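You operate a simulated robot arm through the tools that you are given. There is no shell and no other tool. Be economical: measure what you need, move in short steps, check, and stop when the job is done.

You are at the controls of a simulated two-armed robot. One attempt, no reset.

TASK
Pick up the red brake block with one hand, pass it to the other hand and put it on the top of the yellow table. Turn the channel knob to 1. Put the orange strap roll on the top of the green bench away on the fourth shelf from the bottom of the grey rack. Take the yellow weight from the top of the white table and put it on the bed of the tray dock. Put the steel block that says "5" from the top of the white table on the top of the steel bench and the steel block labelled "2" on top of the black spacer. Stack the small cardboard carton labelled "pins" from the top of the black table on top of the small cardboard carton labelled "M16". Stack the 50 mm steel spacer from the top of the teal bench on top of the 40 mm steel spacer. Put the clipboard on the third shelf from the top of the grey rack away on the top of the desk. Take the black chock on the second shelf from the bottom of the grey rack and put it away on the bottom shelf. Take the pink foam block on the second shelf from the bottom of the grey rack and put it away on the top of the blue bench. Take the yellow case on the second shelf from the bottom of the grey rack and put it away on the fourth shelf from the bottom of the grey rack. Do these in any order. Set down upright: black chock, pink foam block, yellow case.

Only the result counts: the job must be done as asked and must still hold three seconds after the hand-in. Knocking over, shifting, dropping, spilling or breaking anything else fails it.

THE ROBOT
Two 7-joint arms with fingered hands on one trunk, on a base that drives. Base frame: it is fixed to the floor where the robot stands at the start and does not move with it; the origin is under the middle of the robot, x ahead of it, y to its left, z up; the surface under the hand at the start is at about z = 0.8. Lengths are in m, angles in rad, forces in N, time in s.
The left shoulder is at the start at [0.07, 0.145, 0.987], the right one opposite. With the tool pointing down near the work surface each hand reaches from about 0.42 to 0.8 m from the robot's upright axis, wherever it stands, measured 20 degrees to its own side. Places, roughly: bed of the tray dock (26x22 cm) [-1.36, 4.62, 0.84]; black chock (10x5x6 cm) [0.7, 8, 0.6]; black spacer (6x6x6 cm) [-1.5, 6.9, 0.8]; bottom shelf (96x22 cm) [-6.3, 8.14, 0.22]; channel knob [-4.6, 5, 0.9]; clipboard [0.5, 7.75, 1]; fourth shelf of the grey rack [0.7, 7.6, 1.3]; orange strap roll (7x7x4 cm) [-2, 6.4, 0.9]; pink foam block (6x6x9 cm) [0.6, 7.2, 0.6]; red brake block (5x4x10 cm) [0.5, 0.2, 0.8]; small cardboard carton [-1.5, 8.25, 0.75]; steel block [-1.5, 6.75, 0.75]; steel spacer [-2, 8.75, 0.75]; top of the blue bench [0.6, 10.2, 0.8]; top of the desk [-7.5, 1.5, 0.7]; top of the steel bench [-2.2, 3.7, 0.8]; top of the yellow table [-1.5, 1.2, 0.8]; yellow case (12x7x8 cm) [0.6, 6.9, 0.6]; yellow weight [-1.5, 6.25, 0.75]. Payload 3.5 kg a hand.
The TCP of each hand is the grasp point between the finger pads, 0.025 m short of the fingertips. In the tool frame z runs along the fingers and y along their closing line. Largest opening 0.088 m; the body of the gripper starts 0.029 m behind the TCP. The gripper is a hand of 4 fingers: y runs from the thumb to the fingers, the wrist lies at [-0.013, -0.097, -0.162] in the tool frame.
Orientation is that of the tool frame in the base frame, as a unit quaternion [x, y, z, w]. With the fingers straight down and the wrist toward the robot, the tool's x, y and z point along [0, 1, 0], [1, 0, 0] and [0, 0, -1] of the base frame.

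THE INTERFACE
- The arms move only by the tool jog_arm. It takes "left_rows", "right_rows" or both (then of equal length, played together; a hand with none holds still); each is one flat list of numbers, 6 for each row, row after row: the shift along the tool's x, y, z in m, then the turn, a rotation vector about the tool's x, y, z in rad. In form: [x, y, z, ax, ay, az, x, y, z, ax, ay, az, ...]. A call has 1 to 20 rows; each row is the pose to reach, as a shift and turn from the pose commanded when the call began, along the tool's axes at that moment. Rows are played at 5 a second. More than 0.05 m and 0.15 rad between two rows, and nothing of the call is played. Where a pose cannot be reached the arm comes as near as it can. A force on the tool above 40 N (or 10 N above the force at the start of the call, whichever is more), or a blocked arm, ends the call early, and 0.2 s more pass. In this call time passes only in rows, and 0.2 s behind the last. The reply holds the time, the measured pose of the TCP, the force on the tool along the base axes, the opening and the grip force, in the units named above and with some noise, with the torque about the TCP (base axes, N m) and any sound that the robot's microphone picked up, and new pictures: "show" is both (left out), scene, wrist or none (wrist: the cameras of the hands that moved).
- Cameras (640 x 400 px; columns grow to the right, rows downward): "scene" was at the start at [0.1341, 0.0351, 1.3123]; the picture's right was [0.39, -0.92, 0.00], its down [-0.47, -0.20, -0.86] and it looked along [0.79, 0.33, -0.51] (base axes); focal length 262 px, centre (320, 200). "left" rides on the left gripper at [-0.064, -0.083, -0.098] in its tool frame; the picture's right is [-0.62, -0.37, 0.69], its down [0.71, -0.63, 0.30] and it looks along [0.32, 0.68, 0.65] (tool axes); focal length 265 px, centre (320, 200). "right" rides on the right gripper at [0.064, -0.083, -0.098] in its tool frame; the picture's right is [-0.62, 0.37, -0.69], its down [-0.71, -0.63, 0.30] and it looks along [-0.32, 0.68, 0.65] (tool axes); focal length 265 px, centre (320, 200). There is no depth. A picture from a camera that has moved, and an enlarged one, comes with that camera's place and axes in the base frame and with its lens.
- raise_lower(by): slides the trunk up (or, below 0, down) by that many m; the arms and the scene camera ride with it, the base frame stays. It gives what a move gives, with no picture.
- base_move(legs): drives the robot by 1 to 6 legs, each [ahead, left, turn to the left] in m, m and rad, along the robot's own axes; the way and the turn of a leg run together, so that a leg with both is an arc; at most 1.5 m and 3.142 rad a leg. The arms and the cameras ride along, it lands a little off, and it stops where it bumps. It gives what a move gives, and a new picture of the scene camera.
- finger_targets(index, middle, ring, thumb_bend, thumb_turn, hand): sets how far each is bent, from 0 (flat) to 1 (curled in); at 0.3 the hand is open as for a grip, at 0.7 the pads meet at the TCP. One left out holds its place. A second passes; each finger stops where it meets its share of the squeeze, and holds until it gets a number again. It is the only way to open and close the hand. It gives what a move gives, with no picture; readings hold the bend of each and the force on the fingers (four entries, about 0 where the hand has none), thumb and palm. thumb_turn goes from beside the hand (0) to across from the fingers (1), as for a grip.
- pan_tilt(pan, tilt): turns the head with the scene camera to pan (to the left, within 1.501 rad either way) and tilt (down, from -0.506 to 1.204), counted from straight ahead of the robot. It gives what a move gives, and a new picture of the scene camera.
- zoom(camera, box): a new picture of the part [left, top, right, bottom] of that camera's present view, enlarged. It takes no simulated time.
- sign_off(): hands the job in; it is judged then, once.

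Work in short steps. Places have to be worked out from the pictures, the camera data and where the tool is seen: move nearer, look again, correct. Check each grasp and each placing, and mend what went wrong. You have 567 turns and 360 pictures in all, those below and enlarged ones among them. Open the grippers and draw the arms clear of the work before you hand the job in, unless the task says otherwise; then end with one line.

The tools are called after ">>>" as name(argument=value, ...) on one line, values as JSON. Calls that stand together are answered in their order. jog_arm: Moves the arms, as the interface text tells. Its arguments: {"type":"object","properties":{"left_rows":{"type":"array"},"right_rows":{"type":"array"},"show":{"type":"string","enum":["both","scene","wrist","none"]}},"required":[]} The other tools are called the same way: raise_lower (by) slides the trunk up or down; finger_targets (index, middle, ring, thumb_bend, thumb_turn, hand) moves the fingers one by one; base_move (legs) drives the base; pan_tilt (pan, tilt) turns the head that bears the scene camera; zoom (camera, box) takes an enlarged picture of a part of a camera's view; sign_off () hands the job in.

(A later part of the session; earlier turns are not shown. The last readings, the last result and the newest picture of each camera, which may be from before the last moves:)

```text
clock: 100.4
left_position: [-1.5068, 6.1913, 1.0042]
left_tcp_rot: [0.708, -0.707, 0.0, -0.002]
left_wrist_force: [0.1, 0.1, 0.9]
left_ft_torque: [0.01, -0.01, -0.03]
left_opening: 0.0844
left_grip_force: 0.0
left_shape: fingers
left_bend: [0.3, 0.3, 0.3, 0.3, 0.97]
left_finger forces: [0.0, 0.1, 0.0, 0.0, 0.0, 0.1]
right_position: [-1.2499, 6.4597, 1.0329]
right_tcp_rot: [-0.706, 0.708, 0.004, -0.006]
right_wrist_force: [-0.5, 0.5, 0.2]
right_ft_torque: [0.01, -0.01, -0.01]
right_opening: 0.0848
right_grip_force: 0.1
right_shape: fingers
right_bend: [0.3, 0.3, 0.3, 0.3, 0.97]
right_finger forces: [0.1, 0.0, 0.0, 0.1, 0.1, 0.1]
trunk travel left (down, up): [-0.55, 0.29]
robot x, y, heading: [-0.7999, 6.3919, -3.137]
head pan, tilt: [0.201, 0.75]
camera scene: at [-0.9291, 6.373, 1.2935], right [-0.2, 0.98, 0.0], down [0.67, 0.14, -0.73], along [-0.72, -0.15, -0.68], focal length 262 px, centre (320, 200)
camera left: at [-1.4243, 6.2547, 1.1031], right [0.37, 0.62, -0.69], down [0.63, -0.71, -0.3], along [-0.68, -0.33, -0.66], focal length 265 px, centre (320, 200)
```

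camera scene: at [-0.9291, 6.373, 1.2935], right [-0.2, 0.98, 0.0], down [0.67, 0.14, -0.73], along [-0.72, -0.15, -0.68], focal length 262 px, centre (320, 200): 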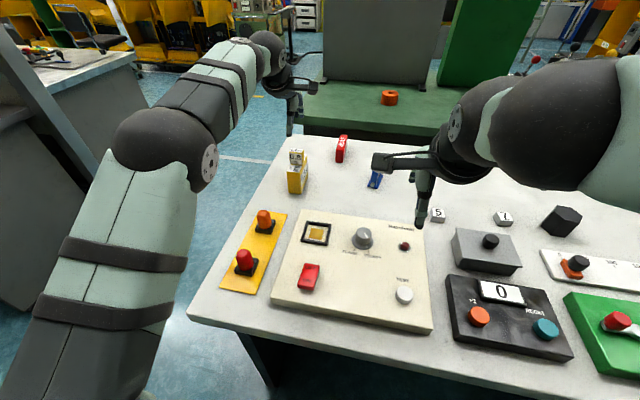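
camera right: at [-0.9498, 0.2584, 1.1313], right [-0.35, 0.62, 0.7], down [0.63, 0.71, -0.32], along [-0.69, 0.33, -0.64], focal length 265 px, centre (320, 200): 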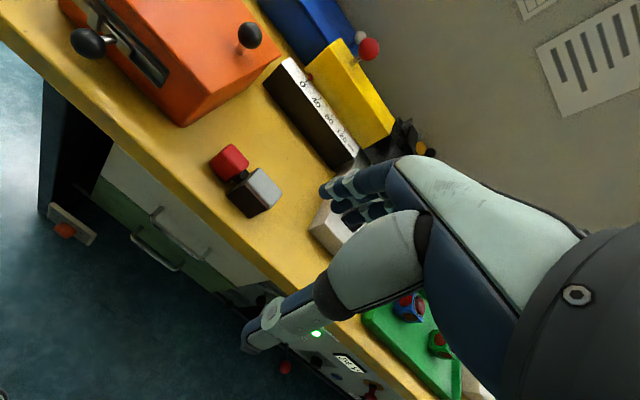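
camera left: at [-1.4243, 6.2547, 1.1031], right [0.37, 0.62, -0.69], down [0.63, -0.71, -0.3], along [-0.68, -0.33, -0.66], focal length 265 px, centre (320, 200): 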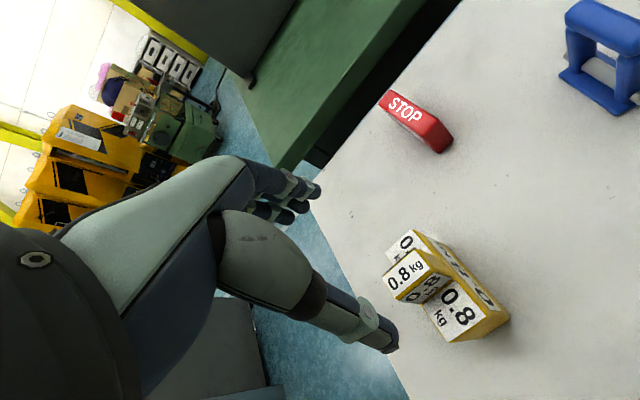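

Knob top ≈[-1.497, 6.191, 0.918]. I lower the hand to z≈0.907.

>>> jog_arm(left_rows=[0, -0.006, 0.03, 0, 0, 0, 0, -0.008, 0.06, 0, 0, 0, 0, -0.008, 0.085, 0, 0, 0, 0, -0.008, 0.097, 0, 0, 0], show="both")

```text
clock: 101.4
left_position: [-1.4961, 6.1903, 0.908]
left_tcp_rot: [-0.707, 0.707, 0.001, 0.0]
left_wrist_force: [0.2, -0.7, 0.6]
left_ft_torque: [-0.02, 0.03, -0.02]
left_opening: 0.0848
left_grip_force: 0.0
left_shape: fingers
left_bend: [0.3, 0.3, 0.3, 0.3, 0.97]
left_finger forces: [0.0, 0.0, 0.0, 0.0, 0.0, 0.0]
right_position: [-1.2491, 6.4608, 1.0339]
right_tcp_rot: [-0.707, 0.707, 0.005, -0.007]
right_wrist_force: [0.6, 0.1, 0.4]
right_ft_torque: [-0.02, -0.01, 0.0]
right_opening: 0.0848
right_grip_force: 0.1
right_shape: fingers
right_bend: [0.3, 0.3, 0.3, 0.3, 0.97]
right_finger forces: [0.1, 0.0, 0.0, 0.0, 0.1, 0.0]
trunk travel left (down, up): [-0.55, 0.29]
robot x, y, heading: [-0.7954, 6.3891, -3.14]
head pan, tilt: [0.201, 0.75]
camera scene: at [-0.9271, 6.3728, 1.2937], right [-0.2, 0.98, 0.0], down [0.67, 0.14, -0.73], along [-0.72, -0.15, -0.68], focal length 262 px, centre (320, 200)
camera left: at [-1.4134, 6.2546, 1.0075], right [0.37, 0.62, -0.69], down [0.63, -0.71, -0.3], along [-0.68, -0.32, -0.65], focal length 265 px, centre (320, 200)
```

scene: 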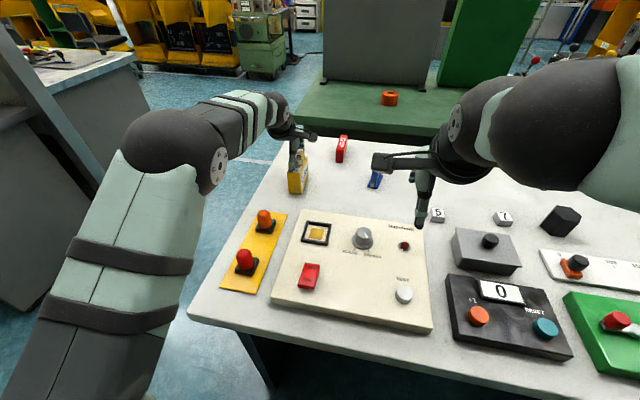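
left: 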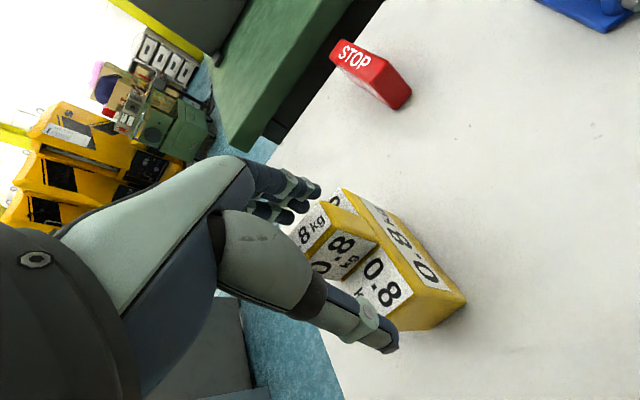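

Knob lies between thumb and fingers. Closing.

>>> finger_targets(hand="left", index=0.75, middle=0.75, ring=0.75, thumb_bend=0.75)

>>> zoom(camera="left", box=[180, 120, 500, 360])

```text
clock: 102.4
left_position: [-1.497, 6.1904, 0.9083]
left_tcp_rot: [-0.707, 0.707, 0.0, 0.001]
left_wrist_force: [-0.9, -2.0, 0.2]
left_ft_torque: [0.0, -0.17, -0.06]
left_opening: 0.0144
left_grip_force: 13.9
left_shape: fingers
left_bend: [0.72, 0.72, 0.75, 0.63, 0.96]
left_finger forces: [8.4, 6.2, 0.1, 0.0, 13.7, 0.0]
right_position: [-1.2487, 6.4595, 1.0346]
right_tcp_rot: [-0.706, 0.708, 0.005, -0.007]
right_wrist_force: [-0.6, -0.6, -1.0]
right_ft_torque: [0.01, -0.02, 0.01]
right_opening: 0.0849
right_grip_force: 0.0
right_shape: fingers
right_bend: [0.3, 0.3, 0.3, 0.3, 0.97]
right_finger forces: [0.0, 0.0, 0.0, 0.0, 0.0, 0.1]
trunk travel left (down, up): [-0.55, 0.29]
robot x, y, heading: [-0.7938, 6.3915, -3.14]
head pan, tilt: [0.201, 0.75]
```

```text
1.67 times, centred on (340, 240) of left
camera zoom: at [-1.4137, 6.2542, 1.0071], right [0.37, 0.62, -0.69], down [0.63, -0.71, -0.3], along [-0.68, -0.32, -0.65], focal length 442 px, centre (287, 133)
```

zoom: 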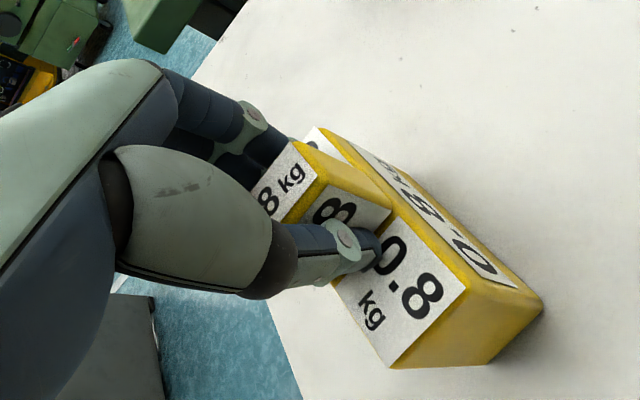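

Grip is 14 N; I try for a firmer squeeze.

>>> finger_targets(hand="left", index=0.9, middle=0.9, thumb_bend=0.9)

>>> jog_arm(left_rows=[0, 0, -0.01, 0, 0, 0, 0, 0, -0.02, 0, 0, 0, 0, 0, -0.04, 0, 0, 0], show="wrist")

```text
clock: 103.4
left_position: [-1.4968, 6.1911, 0.9084]
left_tcp_rot: [-0.707, 0.707, -0.001, 0.002]
left_wrist_force: [-0.1, -0.4, -7.4]
left_ft_torque: [-0.07, 0.02, -0.03]
left_opening: 0.0135
left_grip_force: 28.7
left_shape: fingers
left_bend: [0.73, 0.76, 0.75, 0.69, 0.87]
left_finger forces: [19.2, 9.3, 0.1, 0.0, 28.2, 0.0]
right_position: [-1.2496, 6.461, 1.0336]
right_tcp_rot: [-0.706, 0.708, 0.004, -0.007]
right_wrist_force: [0.0, -0.5, 0.5]
right_ft_torque: [-0.01, 0.02, -0.01]
right_opening: 0.0851
right_grip_force: 0.0
right_shape: fingers
right_bend: [0.3, 0.3, 0.3, 0.3, 0.97]
right_finger forces: [0.0, 0.0, 0.0, 0.0, 0.0, 0.1]
trunk travel left (down, up): [-0.55, 0.29]
robot x, y, heading: [-0.7964, 6.3926, -3.142]
head pan, tilt: [0.201, 0.75]
```

```text
clock: 104.2
left_position: [-1.4977, 6.1901, 0.9479]
left_tcp_rot: [-0.707, 0.708, 0.0, 0.001]
left_wrist_force: [0.3, -0.4, -7.5]
left_ft_torque: [-0.15, 0.01, -0.03]
left_opening: 0.0136
left_grip_force: 29.0
left_shape: fingers
left_bend: [0.73, 0.76, 0.75, 0.7, 0.87]
left_finger forces: [20.4, 9.1, 0.0, 0.0, 29.0, 0.0]
right_position: [-1.2485, 6.4606, 1.0344]
right_tcp_rot: [-0.706, 0.709, 0.006, -0.007]
right_wrist_force: [0.2, 0.1, -0.5]
right_ft_torque: [0.0, -0.01, 0.03]
right_opening: 0.0848
right_grip_force: 0.2
right_shape: fingers
right_bend: [0.3, 0.3, 0.3, 0.3, 0.97]
right_finger forces: [0.0, 0.1, 0.0, 0.1, 0.0, 0.0]
trunk travel left (down, up): [-0.55, 0.29]
robot x, y, heading: [-0.7938, 6.3922, -3.145]
head pan, tilt: [0.201, 0.75]
camera left: at [-1.4147, 6.254, 1.0464], right [0.37, 0.62, -0.69], down [0.63, -0.71, -0.3], along [-0.68, -0.32, -0.66], focal length 265 px, centre (320, 200)
```

left: 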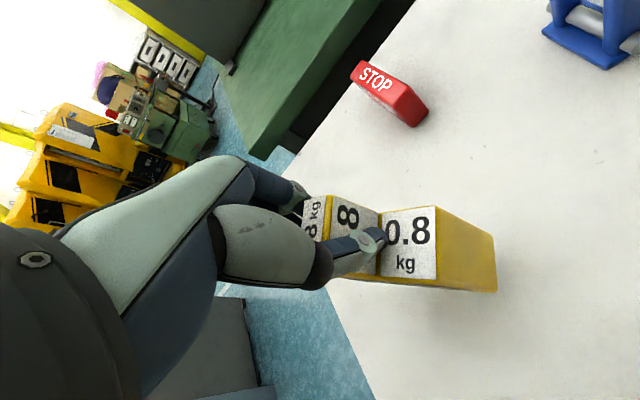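

Lifted (7.5 N load) but it may have rolled in the grip. I check from the head camera.

>>> zoom(camera="scene", box=[240, 90, 380, 200])

>>> zoom(camera="left", box=[240, 160, 520, 320])

```text
3.64 times, centred on (310, 145) of scene
camera zoom: at [-0.9277, 6.3725, 1.2936], right [-0.2, 0.98, 0.0], down [0.67, 0.14, -0.73], along [-0.72, -0.15, -0.68], focal length 953 px, centre (356, 400)
```

zoom: 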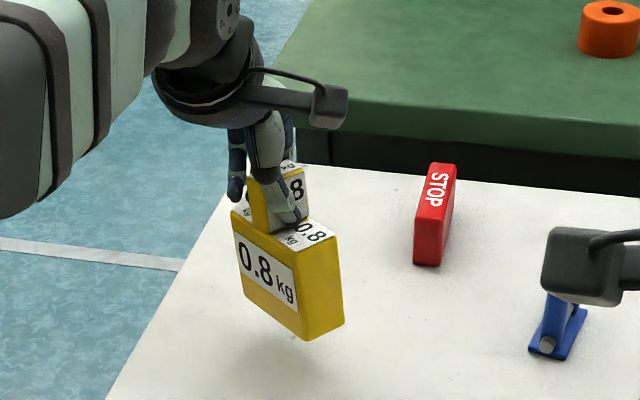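

```text
2.29 times, centred on (380, 240) of left
camera zoom: at [-1.4147, 6.254, 1.0464], right [0.37, 0.62, -0.69], down [0.63, -0.71, -0.3], along [-0.68, -0.32, -0.66], focal length 607 px, centre (183, 109)
```

zoom: 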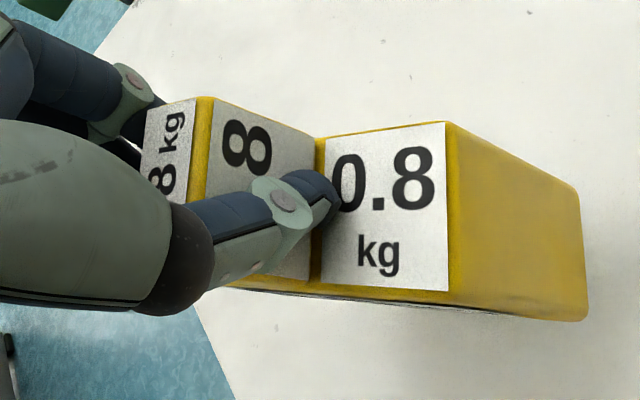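

The weight only yawed in the grip, still upright and firm. I lift higher, retract, and back out of the table.

>>> jog_arm(left_rows=[0, 0, -0.04, 0, 0, 0, 0, 0, -0.08, 0, 0, 0, 0, 0, -0.12, 0, 0, 0, 0, -0.04, -0.14, 0, 0, 0, 0, -0.08, -0.14, 0, 0, 0, 0, -0.12, -0.14, 0, 0, 0, 0.02, -0.16, -0.14, 0, 0, 0, 0.04, -0.2, -0.14, 0, 0, 0, 0.06, -0.24, -0.14, 0, 0, 0], show="none")

>>> base_move(legs=[[-0.36, 0, 0], [0, 1.45, 0]])

>>> pan_tilt(pan=0.2, tilt=0.55)

```text
clock: 106.2
left_position: [-1.2546, 6.1294, 1.0889]
left_tcp_rot: [-0.707, 0.707, 0.002, 0.001]
left_wrist_force: [0.2, 0.0, -7.9]
left_ft_torque: [-0.13, 0.02, -0.02]
left_opening: 0.013
left_grip_force: 30.0
left_shape: fingers
left_bend: [0.73, 0.77, 0.75, 0.71, 0.86]
left_finger forces: [21.1, 9.4, 0.1, 0.0, 29.7, 0.1]
right_position: [-1.2465, 6.459, 1.0346]
right_tcp_rot: [-0.707, 0.707, 0.007, -0.007]
right_wrist_force: [0.1, -0.1, 1.0]
right_ft_torque: [0.01, 0.03, -0.01]
right_opening: 0.0848
right_grip_force: 0.0
right_shape: fingers
right_bend: [0.3, 0.3, 0.3, 0.3, 0.97]
right_finger forces: [0.0, 0.0, 0.1, 0.1, 0.1, 0.1]
trunk travel left (down, up): [-0.55, 0.29]
robot x, y, heading: [-0.7951, 6.3907, -3.142]
head pan, tilt: [0.201, 0.75]
```

```text
clock: 115.3
left_position: [-0.9034, 4.6896, 1.0892]
left_tcp_rot: [-0.706, 0.708, -0.001, 0.0]
left_wrist_force: [0.9, 0.2, -8.1]
left_ft_torque: [-0.1, 0.03, -0.02]
left_opening: 0.0129
left_grip_force: 30.2
left_shape: fingers
left_bend: [0.73, 0.77, 0.75, 0.71, 0.86]
left_finger forces: [21.1, 9.6, 0.0, 0.1, 29.8, 0.0]
right_position: [-0.8953, 5.0202, 1.0348]
right_tcp_rot: [-0.705, 0.709, 0.005, -0.007]
right_wrist_force: [0.7, -0.2, 0.5]
right_ft_torque: [0.02, 0.01, 0.01]
right_opening: 0.0848
right_grip_force: 0.1
right_shape: fingers
right_bend: [0.3, 0.3, 0.3, 0.3, 0.97]
right_finger forces: [0.1, 0.1, 0.1, 0.0, 0.0, 0.0]
trunk travel left (down, up): [-0.55, 0.29]
robot x, y, heading: [-0.4429, 4.9461, 3.134]
head pan, tilt: [0.201, 0.75]
camera scene: at [-0.5748, 4.9309, 1.2936], right [-0.2, 0.98, 0.0], down [0.67, 0.13, -0.73], along [-0.72, -0.14, -0.68], focal length 262 px, centre (320, 200)
```

scene: 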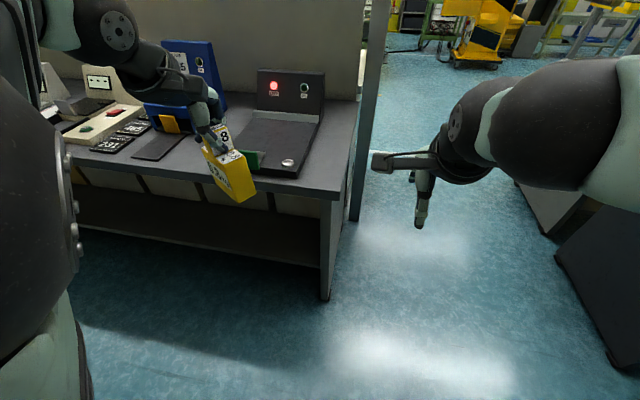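

```text
clock: 116.0
left_position: [-0.9032, 4.6915, 1.0887]
left_tcp_rot: [-0.706, 0.709, -0.002, 0.001]
left_wrist_force: [1.2, -0.7, -8.3]
left_ft_torque: [-0.15, 0.11, -0.02]
left_opening: 0.0133
left_grip_force: 29.2
left_shape: fingers
left_bend: [0.73, 0.77, 0.75, 0.71, 0.86]
left_finger forces: [21.1, 9.6, 0.0, 0.1, 29.9, 0.0]
right_position: [-0.895, 5.0198, 1.0359]
right_tcp_rot: [-0.705, 0.709, 0.006, -0.007]
right_wrist_force: [0.1, 0.1, -0.1]
right_ft_torque: [0.04, 0.02, 0.02]
right_opening: 0.0852
right_grip_force: 0.0
right_shape: fingers
right_bend: [0.3, 0.3, 0.3, 0.3, 0.97]
right_finger forces: [0.0, 0.0, 0.0, 0.1, 0.1, 0.0]
trunk travel left (down, up): [-0.55, 0.29]
robot x, y, heading: [-0.4465, 4.948, 3.142]
head pan, tilt: [0.201, 0.55]
camera scene: at [-0.5816, 4.9295, 1.311], right [-0.2, 0.98, 0.0], down [0.51, 0.1, -0.85], along [-0.84, -0.17, -0.52], focal length 262 px, centre (320, 200)
```

scene: 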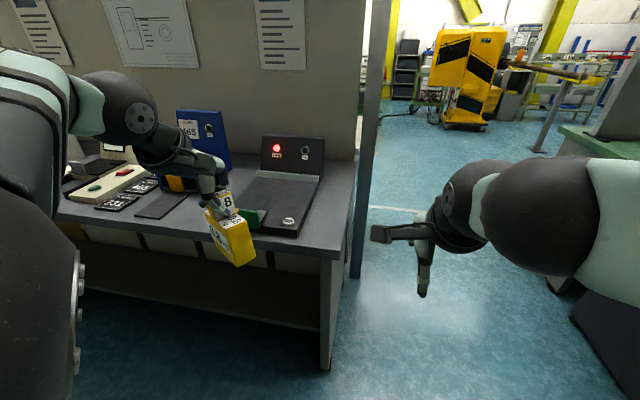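

The tray dock is the black device with a red lamp. I zoom to see its bed.

>>> zoom(camera="scene", box=[150, 110, 370, 270])

>>> zoom(camera="left", box=[0, 0, 640, 400])

```text
2.50 times, centred on (260, 190) of scene
camera zoom: at [-0.5816, 4.9295, 1.311], right [-0.2, 0.98, 0.0], down [0.51, 0.1, -0.85], along [-0.84, -0.17, -0.52], focal length 655 px, centre (470, 225)
```

zoom: 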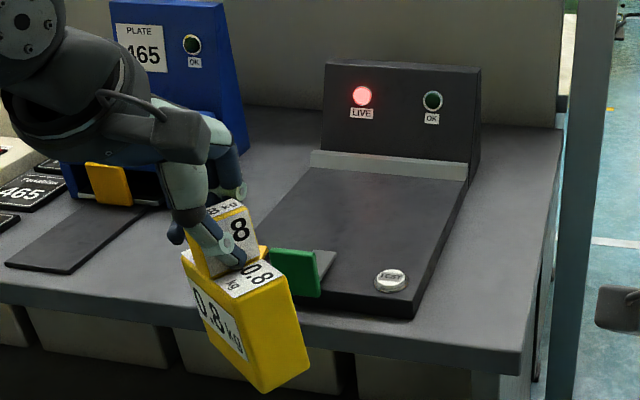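

```text
1.00 times, centred on (320, 200) of left (not enlarged: the box is as wide or as high as the picture)
camera zoom: at [-0.8211, 4.7534, 1.1871], right [0.37, 0.62, -0.69], down [0.63, -0.72, -0.3], along [-0.68, -0.32, -0.65], focal length 265 px, centre (320, 200)
```

zoom: 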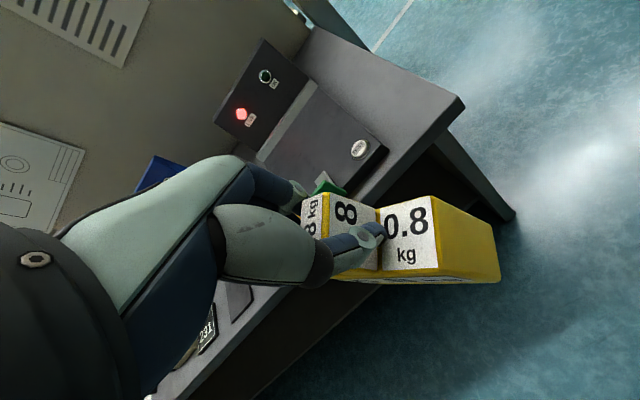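

Bed centre ≈[-1.36, 4.62, 0.84]; green tab and TEST button sit at its front. I drive 0.33 m closer.

>>> base_move(legs=[[0.33, 0, 0]])

>>> pan_tilt(pan=0.5, tilt=0.75)

```text
clock: 118.2
left_position: [-1.239, 4.6923, 1.0877]
left_tcp_rot: [-0.706, 0.709, 0.0, 0.0]
left_wrist_force: [0.3, -0.9, -7.3]
left_ft_torque: [-0.14, 0.04, 0.01]
left_opening: 0.0132
left_grip_force: 30.5
left_shape: fingers
left_bend: [0.73, 0.77, 0.75, 0.71, 0.86]
left_finger forces: [21.0, 9.6, 0.1, 0.0, 29.8, 0.0]
right_position: [-1.2307, 5.0209, 1.0355]
right_tcp_rot: [-0.705, 0.709, 0.006, -0.006]
right_wrist_force: [-0.8, 0.2, 0.1]
right_ft_torque: [0.03, 0.01, -0.02]
right_opening: 0.0846
right_grip_force: 0.0
right_shape: fingers
right_bend: [0.3, 0.3, 0.3, 0.3, 0.97]
right_finger forces: [0.1, 0.0, 0.0, 0.0, 0.1, 0.1]
trunk travel left (down, up): [-0.55, 0.29]
robot x, y, heading: [-0.7798, 4.9505, 3.142]
head pan, tilt: [0.201, 0.55]
camera scene: at [-0.9163, 4.9307, 1.3111], right [-0.2, 0.98, 0.0], down [0.51, 0.1, -0.85], along [-0.84, -0.17, -0.52], focal length 262 px, centre (320, 200)
```

scene: 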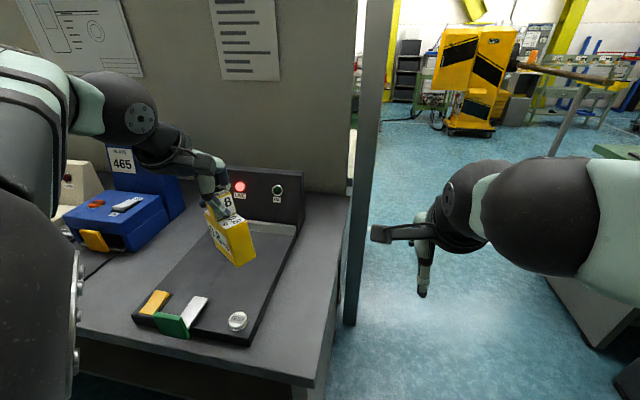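

```text
clock: 119.0
left_position: [-1.2381, 4.6914, 1.0882]
left_tcp_rot: [-0.706, 0.708, -0.001, 0.001]
left_wrist_force: [-0.1, -0.8, -7.9]
left_ft_torque: [-0.12, 0.05, -0.03]
left_opening: 0.0133
left_grip_force: 30.3
left_shape: fingers
left_bend: [0.73, 0.77, 0.75, 0.71, 0.86]
left_finger forces: [21.1, 9.5, 0.0, 0.1, 29.9, 0.0]
right_position: [-1.2311, 5.0208, 1.035]
right_tcp_rot: [-0.705, 0.709, 0.006, -0.006]
right_wrist_force: [-0.7, 0.6, 0.4]
right_ft_torque: [-0.01, 0.04, -0.01]
right_opening: 0.0848
right_grip_force: 0.1
right_shape: fingers
right_bend: [0.3, 0.3, 0.3, 0.3, 0.97]
right_finger forces: [0.0, 0.1, 0.0, 0.1, 0.1, 0.0]
trunk travel left (down, up): [-0.55, 0.29]
robot x, y, heading: [-0.7824, 4.9454, 3.139]
head pan, tilt: [0.499, 0.75]
camera scene: at [-0.9013, 4.909, 1.2937], right [-0.47, 0.88, 0.0], down [0.6, 0.32, -0.73], along [-0.64, -0.35, -0.68], focal length 262 px, centre (320, 200)
```

scene: 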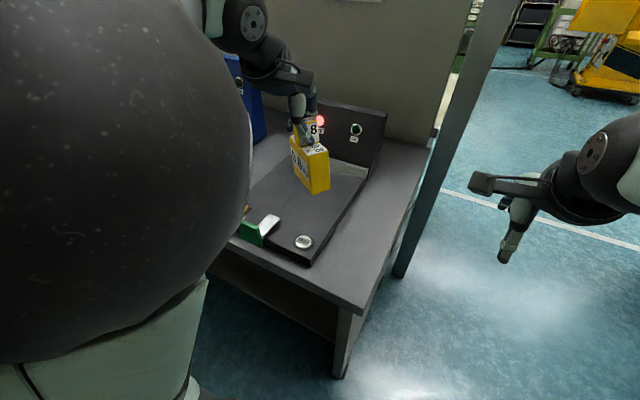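

Weight is above the bed. I move to over [-1.36, 4.62] and lower to ~1.5 cm above.

>>> jog_arm(left_rows=[0.023, 0.04, 0, 0, 0, 0, 0.046, 0.08, 0, 0, 0, 0, 0.07, 0.122, 0, 0, 0, 0, 0.07, 0.122, 0.04, 0, 0, 0, 0.07, 0.122, 0.08, 0, 0, 0, 0.07, 0.122, 0.12, 0, 0, 0], show="both")

```text
clock: 120.5
left_position: [-1.3638, 4.6228, 0.9674]
left_tcp_rot: [-0.706, 0.708, 0.0, 0.001]
left_wrist_force: [0.8, -0.7, -7.7]
left_ft_torque: [-0.11, 0.03, -0.02]
left_opening: 0.0127
left_grip_force: 30.4
left_shape: fingers
left_bend: [0.73, 0.77, 0.75, 0.71, 0.86]
left_finger forces: [21.6, 9.4, 0.1, 0.0, 30.0, 0.0]
right_position: [-1.2323, 5.0203, 1.0337]
right_tcp_rot: [-0.706, 0.708, 0.005, -0.006]
right_wrist_force: [0.5, -0.7, -1.2]
right_ft_torque: [0.0, -0.02, -0.01]
right_opening: 0.0851
right_grip_force: 0.0
right_shape: fingers
right_bend: [0.3, 0.3, 0.3, 0.3, 0.97]
right_finger forces: [0.0, 0.0, 0.1, 0.0, 0.1, 0.0]
trunk travel left (down, up): [-0.55, 0.29]
robot x, y, heading: [-0.7756, 4.9468, 3.142]
head pan, tilt: [0.499, 0.75]
camera scene: at [-0.9031, 4.9077, 1.2934], right [-0.48, 0.88, 0.0], down [0.6, 0.33, -0.73], along [-0.64, -0.35, -0.68], focal length 262 px, centre (320, 200)
camera left: at [-1.2813, 4.6865, 1.0656], right [0.37, 0.62, -0.69], down [0.63, -0.72, -0.3], along [-0.68, -0.32, -0.66], focal length 265 px, centre (320, 200)
```

scene: 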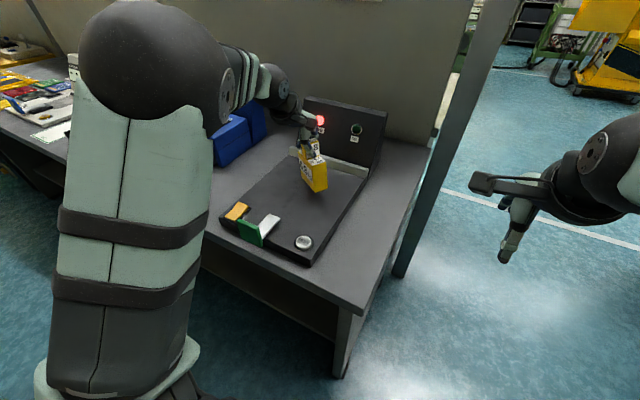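
left: 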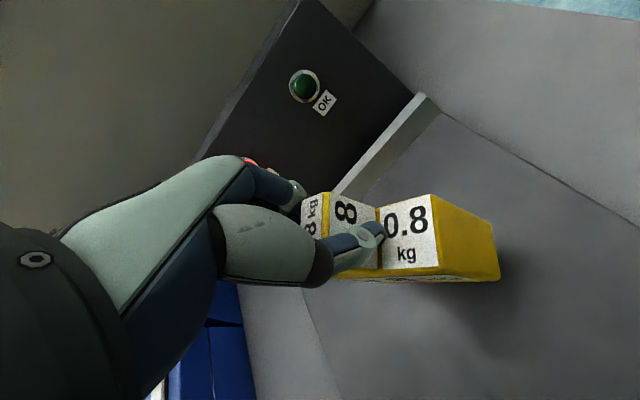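

Good clearance. I lower in small steps to contact.

>>> jog_arm(left_rows=[0, -0.02, 0.006, 0, 0, 0, 0, -0.02, 0.012, 0, 0, 0, 0, -0.02, 0.017, 0, 0, 0, 0, -0.02, 0.022, 0, 0, 0, 0, -0.02, 0.027, 0, 0, 0, 0, -0.02, 0.032, 0, 0, 0], show="both")

```text
clock: 121.8
left_position: [-1.3412, 4.6237, 0.938]
left_tcp_rot: [-0.705, 0.709, 0.001, -0.002]
left_wrist_force: [-0.9, 2.2, 1.5]
left_ft_torque: [-0.12, 0.11, -0.03]
left_opening: 0.0135
left_grip_force: 31.0
left_shape: fingers
left_bend: [0.73, 0.77, 0.75, 0.71, 0.85]
left_finger forces: [20.2, 9.9, 0.0, 0.0, 32.5, 0.0]
right_position: [-1.2295, 5.0226, 1.0358]
right_tcp_rot: [-0.706, 0.708, 0.005, -0.008]
right_wrist_force: [-0.2, -0.9, 0.7]
right_ft_torque: [-0.04, 0.0, 0.04]
right_opening: 0.0845
right_grip_force: 0.0
right_shape: fingers
right_bend: [0.3, 0.3, 0.3, 0.3, 0.97]
right_finger forces: [0.0, 0.1, 0.1, 0.1, 0.0, 0.0]
trunk travel left (down, up): [-0.55, 0.29]
robot x, y, heading: [-0.7799, 4.9506, 3.139]
head pan, tilt: [0.499, 0.75]
camera scene: at [-0.8994, 4.9106, 1.2941], right [-0.48, 0.88, 0.0], down [0.6, 0.32, -0.73], along [-0.64, -0.35, -0.68], focal length 262 px, centre (320, 200)
camera left: at [-1.2577, 4.6873, 1.0368], right [0.37, 0.62, -0.7], down [0.62, -0.72, -0.31], along [-0.69, -0.32, -0.65], focal length 265 px, centre (320, 200)
```

scene: 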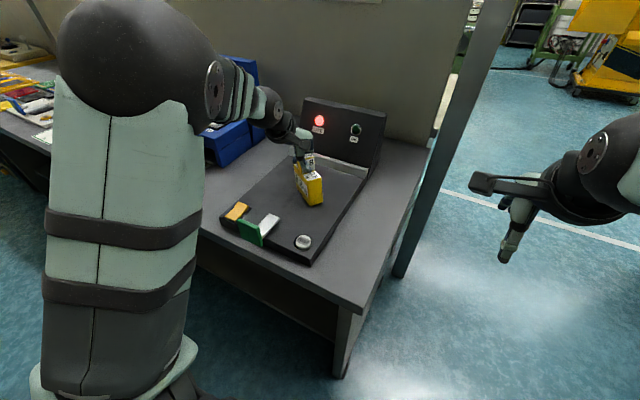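
left: 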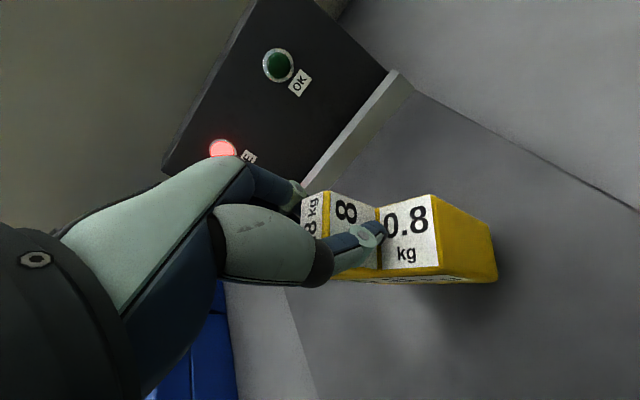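

Contact made (load went from −8 N to +1.5 N). I open and then lift clear.

>>> finger_targets(hand="left", index=0.3, middle=0.3, ring=0.3, thumb_bend=0.3)

>>> jog_arm(left_rows=[0, 0, -0.04, 0, 0, 0, 0, 0, -0.08, 0, 0, 0, 0, 0, -0.12, 0, 0, 0, 0, -0.04, -0.14, 0, 0, 0, 0, -0.08, -0.15, 0, 0, 0, 0, -0.12, -0.16, 0, 0, 0], show="scene")

```text
clock: 122.8
left_position: [-1.3411, 4.6224, 0.9372]
left_tcp_rot: [-0.706, 0.708, -0.001, 0.0]
left_wrist_force: [-0.4, 0.5, -0.1]
left_ft_torque: [0.01, 0.04, -0.02]
left_opening: 0.0842
left_grip_force: 0.0
left_shape: fingers
left_bend: [0.3, 0.3, 0.3, 0.3, 0.97]
left_finger forces: [0.0, 0.0, 0.0, 0.0, 0.0, 0.0]
right_position: [-1.2291, 5.0215, 1.0342]
right_tcp_rot: [-0.705, 0.709, 0.005, -0.007]
right_wrist_force: [-0.1, -0.4, -0.1]
right_ft_torque: [0.0, -0.01, 0.01]
right_opening: 0.0847
right_grip_force: 0.0
right_shape: fingers
right_bend: [0.3, 0.3, 0.3, 0.3, 0.97]
right_finger forces: [0.1, 0.0, 0.0, 0.0, 0.0, 0.0]
trunk travel left (down, up): [-0.55, 0.29]
robot x, y, heading: [-0.7797, 4.9518, 3.134]
head pan, tilt: [0.499, 0.75]
```

```text
clock: 124.2
left_position: [-1.2189, 4.6224, 1.1]
left_tcp_rot: [-0.706, 0.708, 0.001, -0.001]
left_wrist_force: [0.1, 0.5, -0.2]
left_ft_torque: [0.05, 0.03, -0.02]
left_opening: 0.0848
left_grip_force: 0.1
left_shape: fingers
left_bend: [0.3, 0.3, 0.3, 0.3, 0.97]
left_finger forces: [0.0, 0.0, 0.1, 0.0, 0.0, 0.0]
right_position: [-1.2288, 5.0214, 1.0352]
right_tcp_rot: [-0.706, 0.708, 0.005, -0.008]
right_wrist_force: [0.3, -0.2, -0.3]
right_ft_torque: [0.0, 0.0, -0.01]
right_opening: 0.0848
right_grip_force: 0.2
right_shape: fingers
right_bend: [0.3, 0.3, 0.3, 0.3, 0.97]
right_finger forces: [0.0, 0.0, 0.0, 0.0, 0.0, 0.0]
trunk travel left (down, up): [-0.55, 0.29]
robot x, y, heading: [-0.7778, 4.9499, 3.138]
head pan, tilt: [0.499, 0.75]
camera scene: at [-0.8989, 4.9099, 1.2939], right [-0.48, 0.88, 0.0], down [0.6, 0.32, -0.73], along [-0.64, -0.35, -0.68], focal length 262 px, centre (320, 200)
```

scene: 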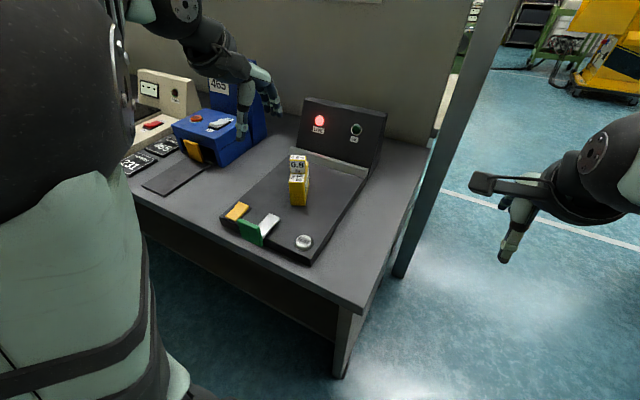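

The weight stands on the dock bed. Next: back out and strafe back to the white table in front of block "2" and the spacer.

>>> base_move(legs=[[-0.36, 0, 0], [0, -1.4, 0], [0, -0.45, 0], [0.33, 0, 0]])

>>> pan_tilt(pan=0.0, tilt=0.75)

```text
clock: 137.1
left_position: [-1.1988, 6.4269, 1.0992]
left_tcp_rot: [0.711, -0.704, 0.0, 0.0]
left_wrist_force: [-0.4, -0.6, 0.3]
left_ft_torque: [-0.02, -0.01, 0.0]
left_opening: 0.0845
left_grip_force: 0.0
left_shape: fingers
left_bend: [0.3, 0.3, 0.3, 0.3, 0.97]
left_finger forces: [0.1, 0.1, 0.0, 0.0, 0.0, 0.1]
right_position: [-1.2163, 6.8277, 1.0354]
right_tcp_rot: [0.711, -0.703, -0.005, 0.009]
right_wrist_force: [0.1, 0.6, 0.6]
right_ft_torque: [-0.01, 0.02, 0.01]
right_opening: 0.0847
right_grip_force: 0.1
right_shape: fingers
right_bend: [0.3, 0.3, 0.3, 0.3, 0.97]
right_finger forces: [0.0, 0.0, 0.1, 0.0, 0.1, 0.1]
trunk travel left (down, up): [-0.55, 0.29]
robot x, y, heading: [-0.764, 6.7652, -3.128]
head pan, tilt: [0.499, 0.75]
camera scene: at [-0.8843, 6.7208, 1.2938], right [-0.49, 0.87, 0.0], down [0.59, 0.33, -0.73], along [-0.64, -0.36, -0.68], focal length 262 px, centre (320, 200)
```

scene: 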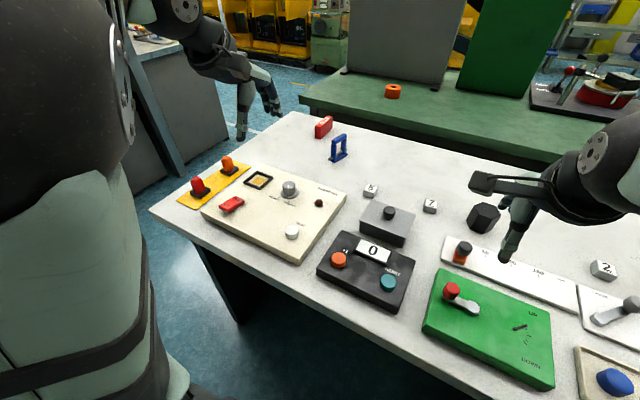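

```text
clock: 138.0
left_position: [-1.198, 6.4275, 1.0989]
left_tcp_rot: [0.71, -0.704, 0.0, 0.0]
left_wrist_force: [-0.1, 0.1, 0.0]
left_ft_torque: [-0.02, 0.0, 0.01]
left_opening: 0.0845
left_grip_force: 0.1
left_shape: fingers
left_bend: [0.3, 0.3, 0.3, 0.3, 0.97]
left_finger forces: [0.0, 0.0, 0.1, 0.0, 0.0, 0.0]
right_position: [-1.2143, 6.8286, 1.0348]
right_tcp_rot: [0.712, -0.702, -0.005, 0.008]
right_wrist_force: [-0.1, -0.3, -0.1]
right_ft_torque: [0.0, 0.01, 0.03]
right_opening: 0.0848
right_grip_force: 0.1
right_shape: fingers
right_bend: [0.3, 0.3, 0.3, 0.3, 0.97]
right_finger forces: [0.1, 0.0, 0.0, 0.0, 0.1, 0.0]
trunk travel left (down, up): [-0.55, 0.29]
robot x, y, heading: [-0.7616, 6.7627, -3.132]
head pan, tilt: [0.0, 0.75]
camera scene: at [-0.8947, 6.7602, 1.2938], right [-0.01, 1.0, 0.0], down [0.68, 0.01, -0.73], along [-0.73, -0.01, -0.68], focal length 262 px, centre (320, 200)
```

scene: 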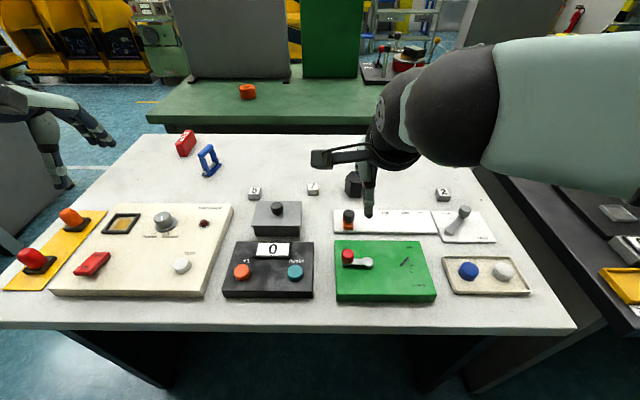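

Zoom on the blocks 5, 7, spacer and 2 for precise places.

>>> zoom(camera="scene", box=[235, 150, 475, 250])

>>> zoom(camera="right", box=[0, 0, 640, 400])

```text
2.67 times, centred on (355, 200) of scene
camera zoom: at [-0.8947, 6.7602, 1.2938], right [-0.01, 1.0, 0.0], down [0.68, 0.01, -0.73], along [-0.73, -0.01, -0.68], focal length 699 px, centre (227, 200)
```

zoom: 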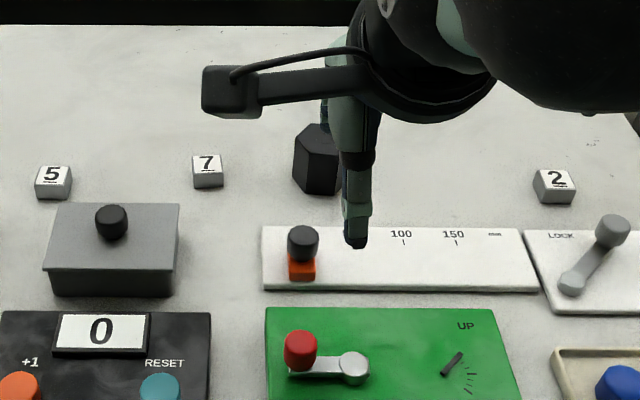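

```text
1.00 times, centred on (320, 200) of right (not enlarged: the box is as wide or as high as the picture)
camera zoom: at [-1.1293, 6.7651, 1.1313], right [-0.36, 0.62, 0.7], down [0.62, 0.72, -0.32], along [-0.7, 0.32, -0.64], focal length 265 px, centre (320, 200)
```

zoom: 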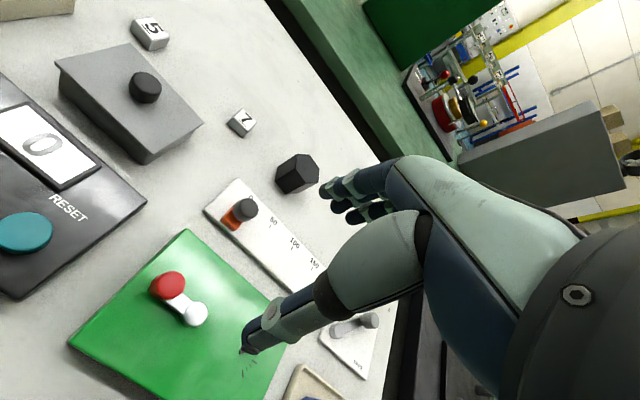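

Block 2 is ≈[-1.436, 7.085], 2.4 cm tall; the hex spacer is at ≈[-1.46, 6.87]. I move the right hand above block 2.

>>> jog_arm(right_rows=[-0.032, 0.027, 0, 0, 0, 0, -0.065, 0.054, 0, 0, 0, 0, -0.097, 0.081, 0, 0, 0, 0, -0.13, 0.108, 0, 0, 0, 0, -0.162, 0.135, 0.01, 0, 0, 0, -0.194, 0.162, 0.02, 0, 0, 0, -0.227, 0.19, 0.04, 0, 0, 0, -0.259, 0.218, 0.06, 0, 0, 0, -0.259, 0.218, 0.1, 0, 0, 0], show="both")

```text
clock: 140.0
left_position: [-1.1996, 6.4277, 1.098]
left_tcp_rot: [0.711, -0.704, 0.0, 0.0]
left_wrist_force: [0.6, -0.2, 0.1]
left_ft_torque: [-0.01, -0.03, -0.01]
left_opening: 0.0844
left_grip_force: 0.2
left_shape: fingers
left_bend: [0.3, 0.3, 0.3, 0.3, 0.97]
left_finger forces: [0.0, 0.1, 0.1, 0.0, 0.0, 0.0]
right_position: [-1.4378, 7.0861, 0.9363]
right_tcp_rot: [0.711, -0.704, -0.006, 0.008]
right_wrist_force: [0.6, -1.5, 0.1]
right_ft_torque: [0.02, 0.0, -0.01]
right_opening: 0.0848
right_grip_force: 0.0
right_shape: fingers
right_bend: [0.3, 0.3, 0.3, 0.3, 0.97]
right_finger forces: [0.0, 0.1, 0.1, 0.0, 0.0, 0.1]
trunk travel left (down, up): [-0.55, 0.29]
robot x, y, heading: [-0.7629, 6.7619, -3.127]
head pan, tilt: [0.0, 0.75]
camera scene: at [-0.8951, 6.7603, 1.2938], right [-0.01, 1.0, 0.0], down [0.68, 0.01, -0.73], along [-0.73, -0.01, -0.68], focal length 262 px, centre (320, 200)
camera right: at [-1.3525, 7.0234, 1.0335], right [-0.36, 0.62, 0.7], down [0.62, 0.72, -0.32], along [-0.7, 0.32, -0.64], focal length 265 px, centre (320, 200)
```

scene: 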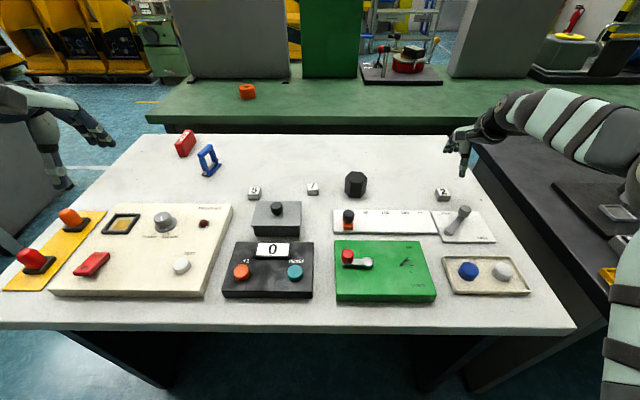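
right: 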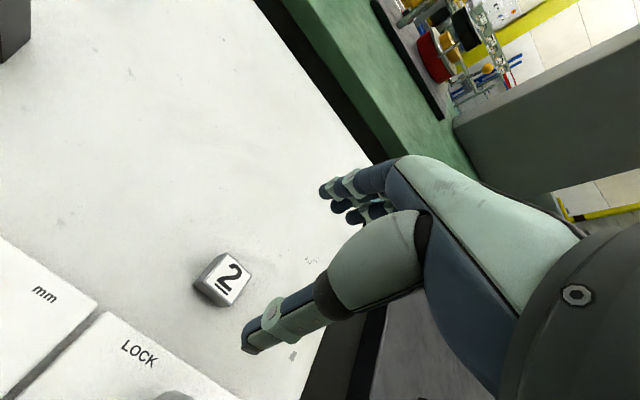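

Block 2 confirmed at [-1.438, 7.092]. I lower around it to z≈0.83.

>>> jog_arm(right_rows=[-0.006, 0, 0.04, 0, 0, 0, -0.006, 0, 0.075, 0, 0, 0, -0.006, 0, 0.095, 0, 0, 0, -0.006, 0, 0.105, 0, 0, 0], show="wrist")

>>> zoom(camera="scene", box=[300, 150, 480, 250])

```text
clock: 141.0
left_position: [-1.1992, 6.4281, 1.0993]
left_tcp_rot: [0.71, -0.704, 0.0, -0.001]
left_wrist_force: [0.1, -0.1, 0.2]
left_ft_torque: [0.02, 0.04, -0.03]
left_opening: 0.0846
left_grip_force: 0.2
left_shape: fingers
left_bend: [0.3, 0.3, 0.3, 0.3, 0.97]
left_finger forces: [0.0, 0.1, 0.1, 0.1, 0.0, 0.0]
right_position: [-1.4394, 7.0897, 0.8325]
right_tcp_rot: [0.71, -0.704, -0.004, 0.007]
right_wrist_force: [0.5, -0.5, 0.4]
right_ft_torque: [0.02, -0.01, 0.04]
right_opening: 0.0848
right_grip_force: 0.1
right_shape: fingers
right_bend: [0.3, 0.3, 0.3, 0.3, 0.97]
right_finger forces: [0.0, 0.1, 0.0, 0.1, 0.1, 0.0]
trunk travel left (down, up): [-0.55, 0.29]
robot x, y, heading: [-0.7643, 6.7602, -3.128]
head pan, tilt: [0.0, 0.75]
camera right: at [-1.3541, 7.0274, 0.9284], right [-0.36, 0.62, 0.7], down [0.62, 0.72, -0.32], along [-0.7, 0.32, -0.64], focal length 265 px, centre (320, 200)
```

right: 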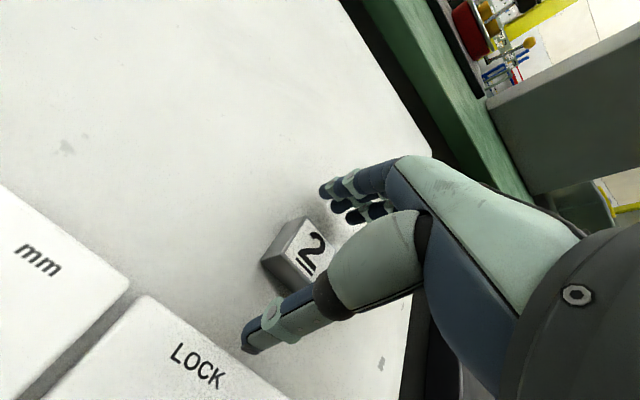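

```text
3.56 times, centred on (390, 200) of scene
camera zoom: at [-0.8952, 6.7605, 1.2937], right [-0.01, 1.0, 0.0], down [0.68, 0.01, -0.73], along [-0.73, -0.01, -0.68], focal length 932 px, centre (71, 200)
```

zoom: 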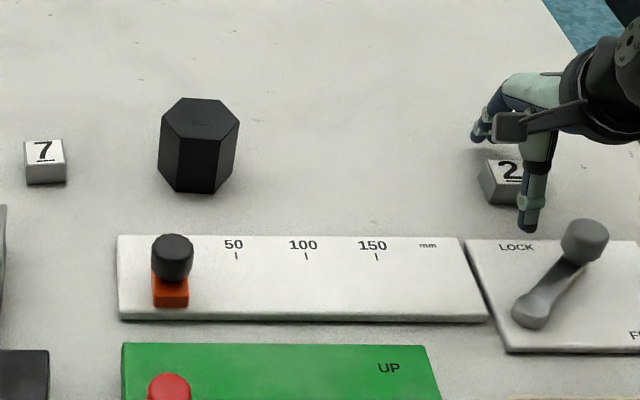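

Spacer top centre ≈[-1.457, 6.851, 0.858]. Now close on block 2.

>>> finger_targets(hand="right", index=0.75, middle=0.75, ring=0.75, thumb_bend=0.75)

>>> zoom(camera="right", box=[180, 150, 460, 370])

```text
clock: 142.0
left_position: [-1.1986, 6.4276, 1.0991]
left_tcp_rot: [0.711, -0.703, 0.0, -0.001]
left_wrist_force: [0.5, -0.8, -0.7]
left_ft_torque: [-0.01, 0.02, -0.02]
left_opening: 0.0843
left_grip_force: 0.0
left_shape: fingers
left_bend: [0.3, 0.3, 0.3, 0.3, 0.97]
left_finger forces: [0.1, 0.0, 0.0, 0.0, 0.1, 0.1]
right_position: [-1.4399, 7.0902, 0.8315]
right_tcp_rot: [0.711, -0.703, -0.005, 0.007]
right_wrist_force: [-0.1, -0.4, -1.6]
right_ft_torque: [0.01, 0.02, 0.03]
right_opening: 0.0247
right_grip_force: 17.5
right_shape: fingers
right_bend: [0.73, 0.73, 0.75, 0.56, 0.94]
right_finger forces: [9.8, 6.2, 1.6, 0.1, 16.6, 0.1]
trunk travel left (down, up): [-0.55, 0.29]
robot x, y, heading: [-0.7632, 6.7591, -3.131]
head pan, tilt: [0.0, 0.75]
```

```text
1.82 times, centred on (320, 260) of right
camera zoom: at [-1.3541, 7.0273, 0.9288], right [-0.36, 0.62, 0.7], down [0.62, 0.72, -0.32], along [-0.7, 0.32, -0.64], focal length 483 px, centre (320, 91)
```

zoom: 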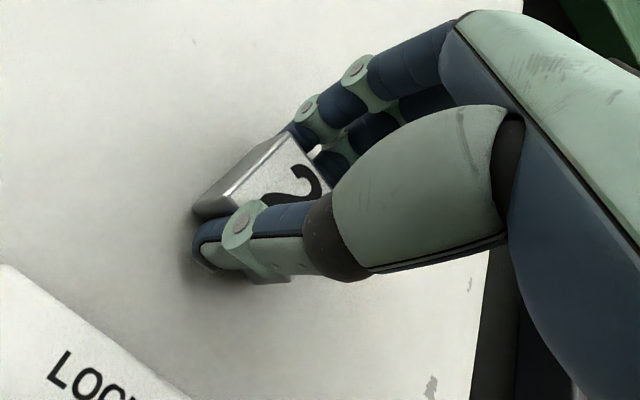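

Gripped. I lift 10 cm and carry it over the spacer.

>>> jog_arm(right_rows=[0, 0, -0.03, 0, 0, 0, 0, 0, -0.07, 0, 0, 0, 0, 0, -0.11, 0, 0, 0, 0.04, 0.003, -0.11, 0, 0, 0, 0.08, 0.006, -0.11, 0, 0, 0, 0.12, 0.01, -0.11, 0, 0, 0, 0.16, 0.014, -0.11, 0, 0, 0, 0.2, 0.017, -0.11, 0, 0, 0, 0.238, 0.02, -0.11, 0, 0, 0], show="both")

```text
clock: 144.0
left_position: [-1.2005, 6.4255, 1.0983]
left_tcp_rot: [0.711, -0.704, 0.0, 0.0]
left_wrist_force: [0.4, 0.1, 0.1]
left_ft_torque: [0.0, 0.01, 0.02]
left_opening: 0.0844
left_grip_force: 0.0
left_shape: fingers
left_bend: [0.3, 0.3, 0.3, 0.3, 0.97]
left_finger forces: [0.0, 0.0, 0.0, 0.1, 0.0, 0.0]
right_position: [-1.4559, 6.8501, 0.9452]
right_tcp_rot: [0.711, -0.704, -0.006, 0.007]
right_wrist_force: [0.5, -0.8, -1.3]
right_ft_torque: [-0.04, -0.01, -0.02]
right_opening: 0.0246
right_grip_force: 17.3
right_shape: fingers
right_bend: [0.73, 0.73, 0.75, 0.56, 0.94]
right_finger forces: [9.4, 6.3, 1.4, 0.0, 16.5, 0.1]
trunk travel left (down, up): [-0.55, 0.29]
robot x, y, heading: [-0.763, 6.7617, -3.128]
head pan, tilt: [0.0, 0.75]
camera scene: at [-0.8957, 6.7587, 1.2937], right [-0.01, 1.0, 0.0], down [0.68, 0.01, -0.73], along [-0.73, -0.01, -0.68], focal length 262 px, centre (320, 200)
camera right: at [-1.3703, 6.7872, 1.0419], right [-0.36, 0.62, 0.7], down [0.62, 0.72, -0.32], along [-0.7, 0.32, -0.64], focal length 265 px, centre (320, 200)
```

scene: 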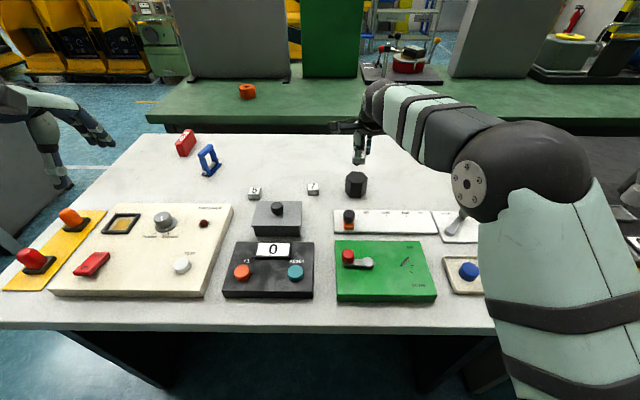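
right: 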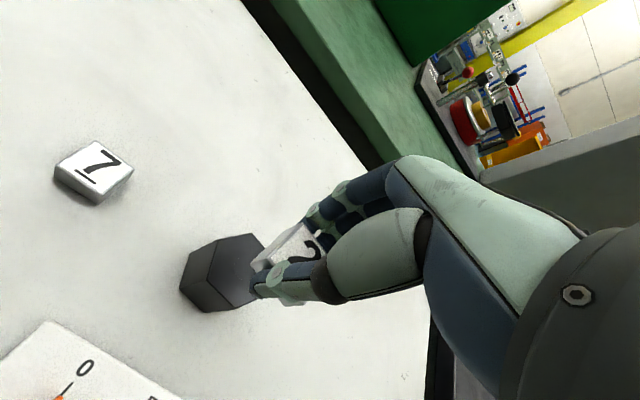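

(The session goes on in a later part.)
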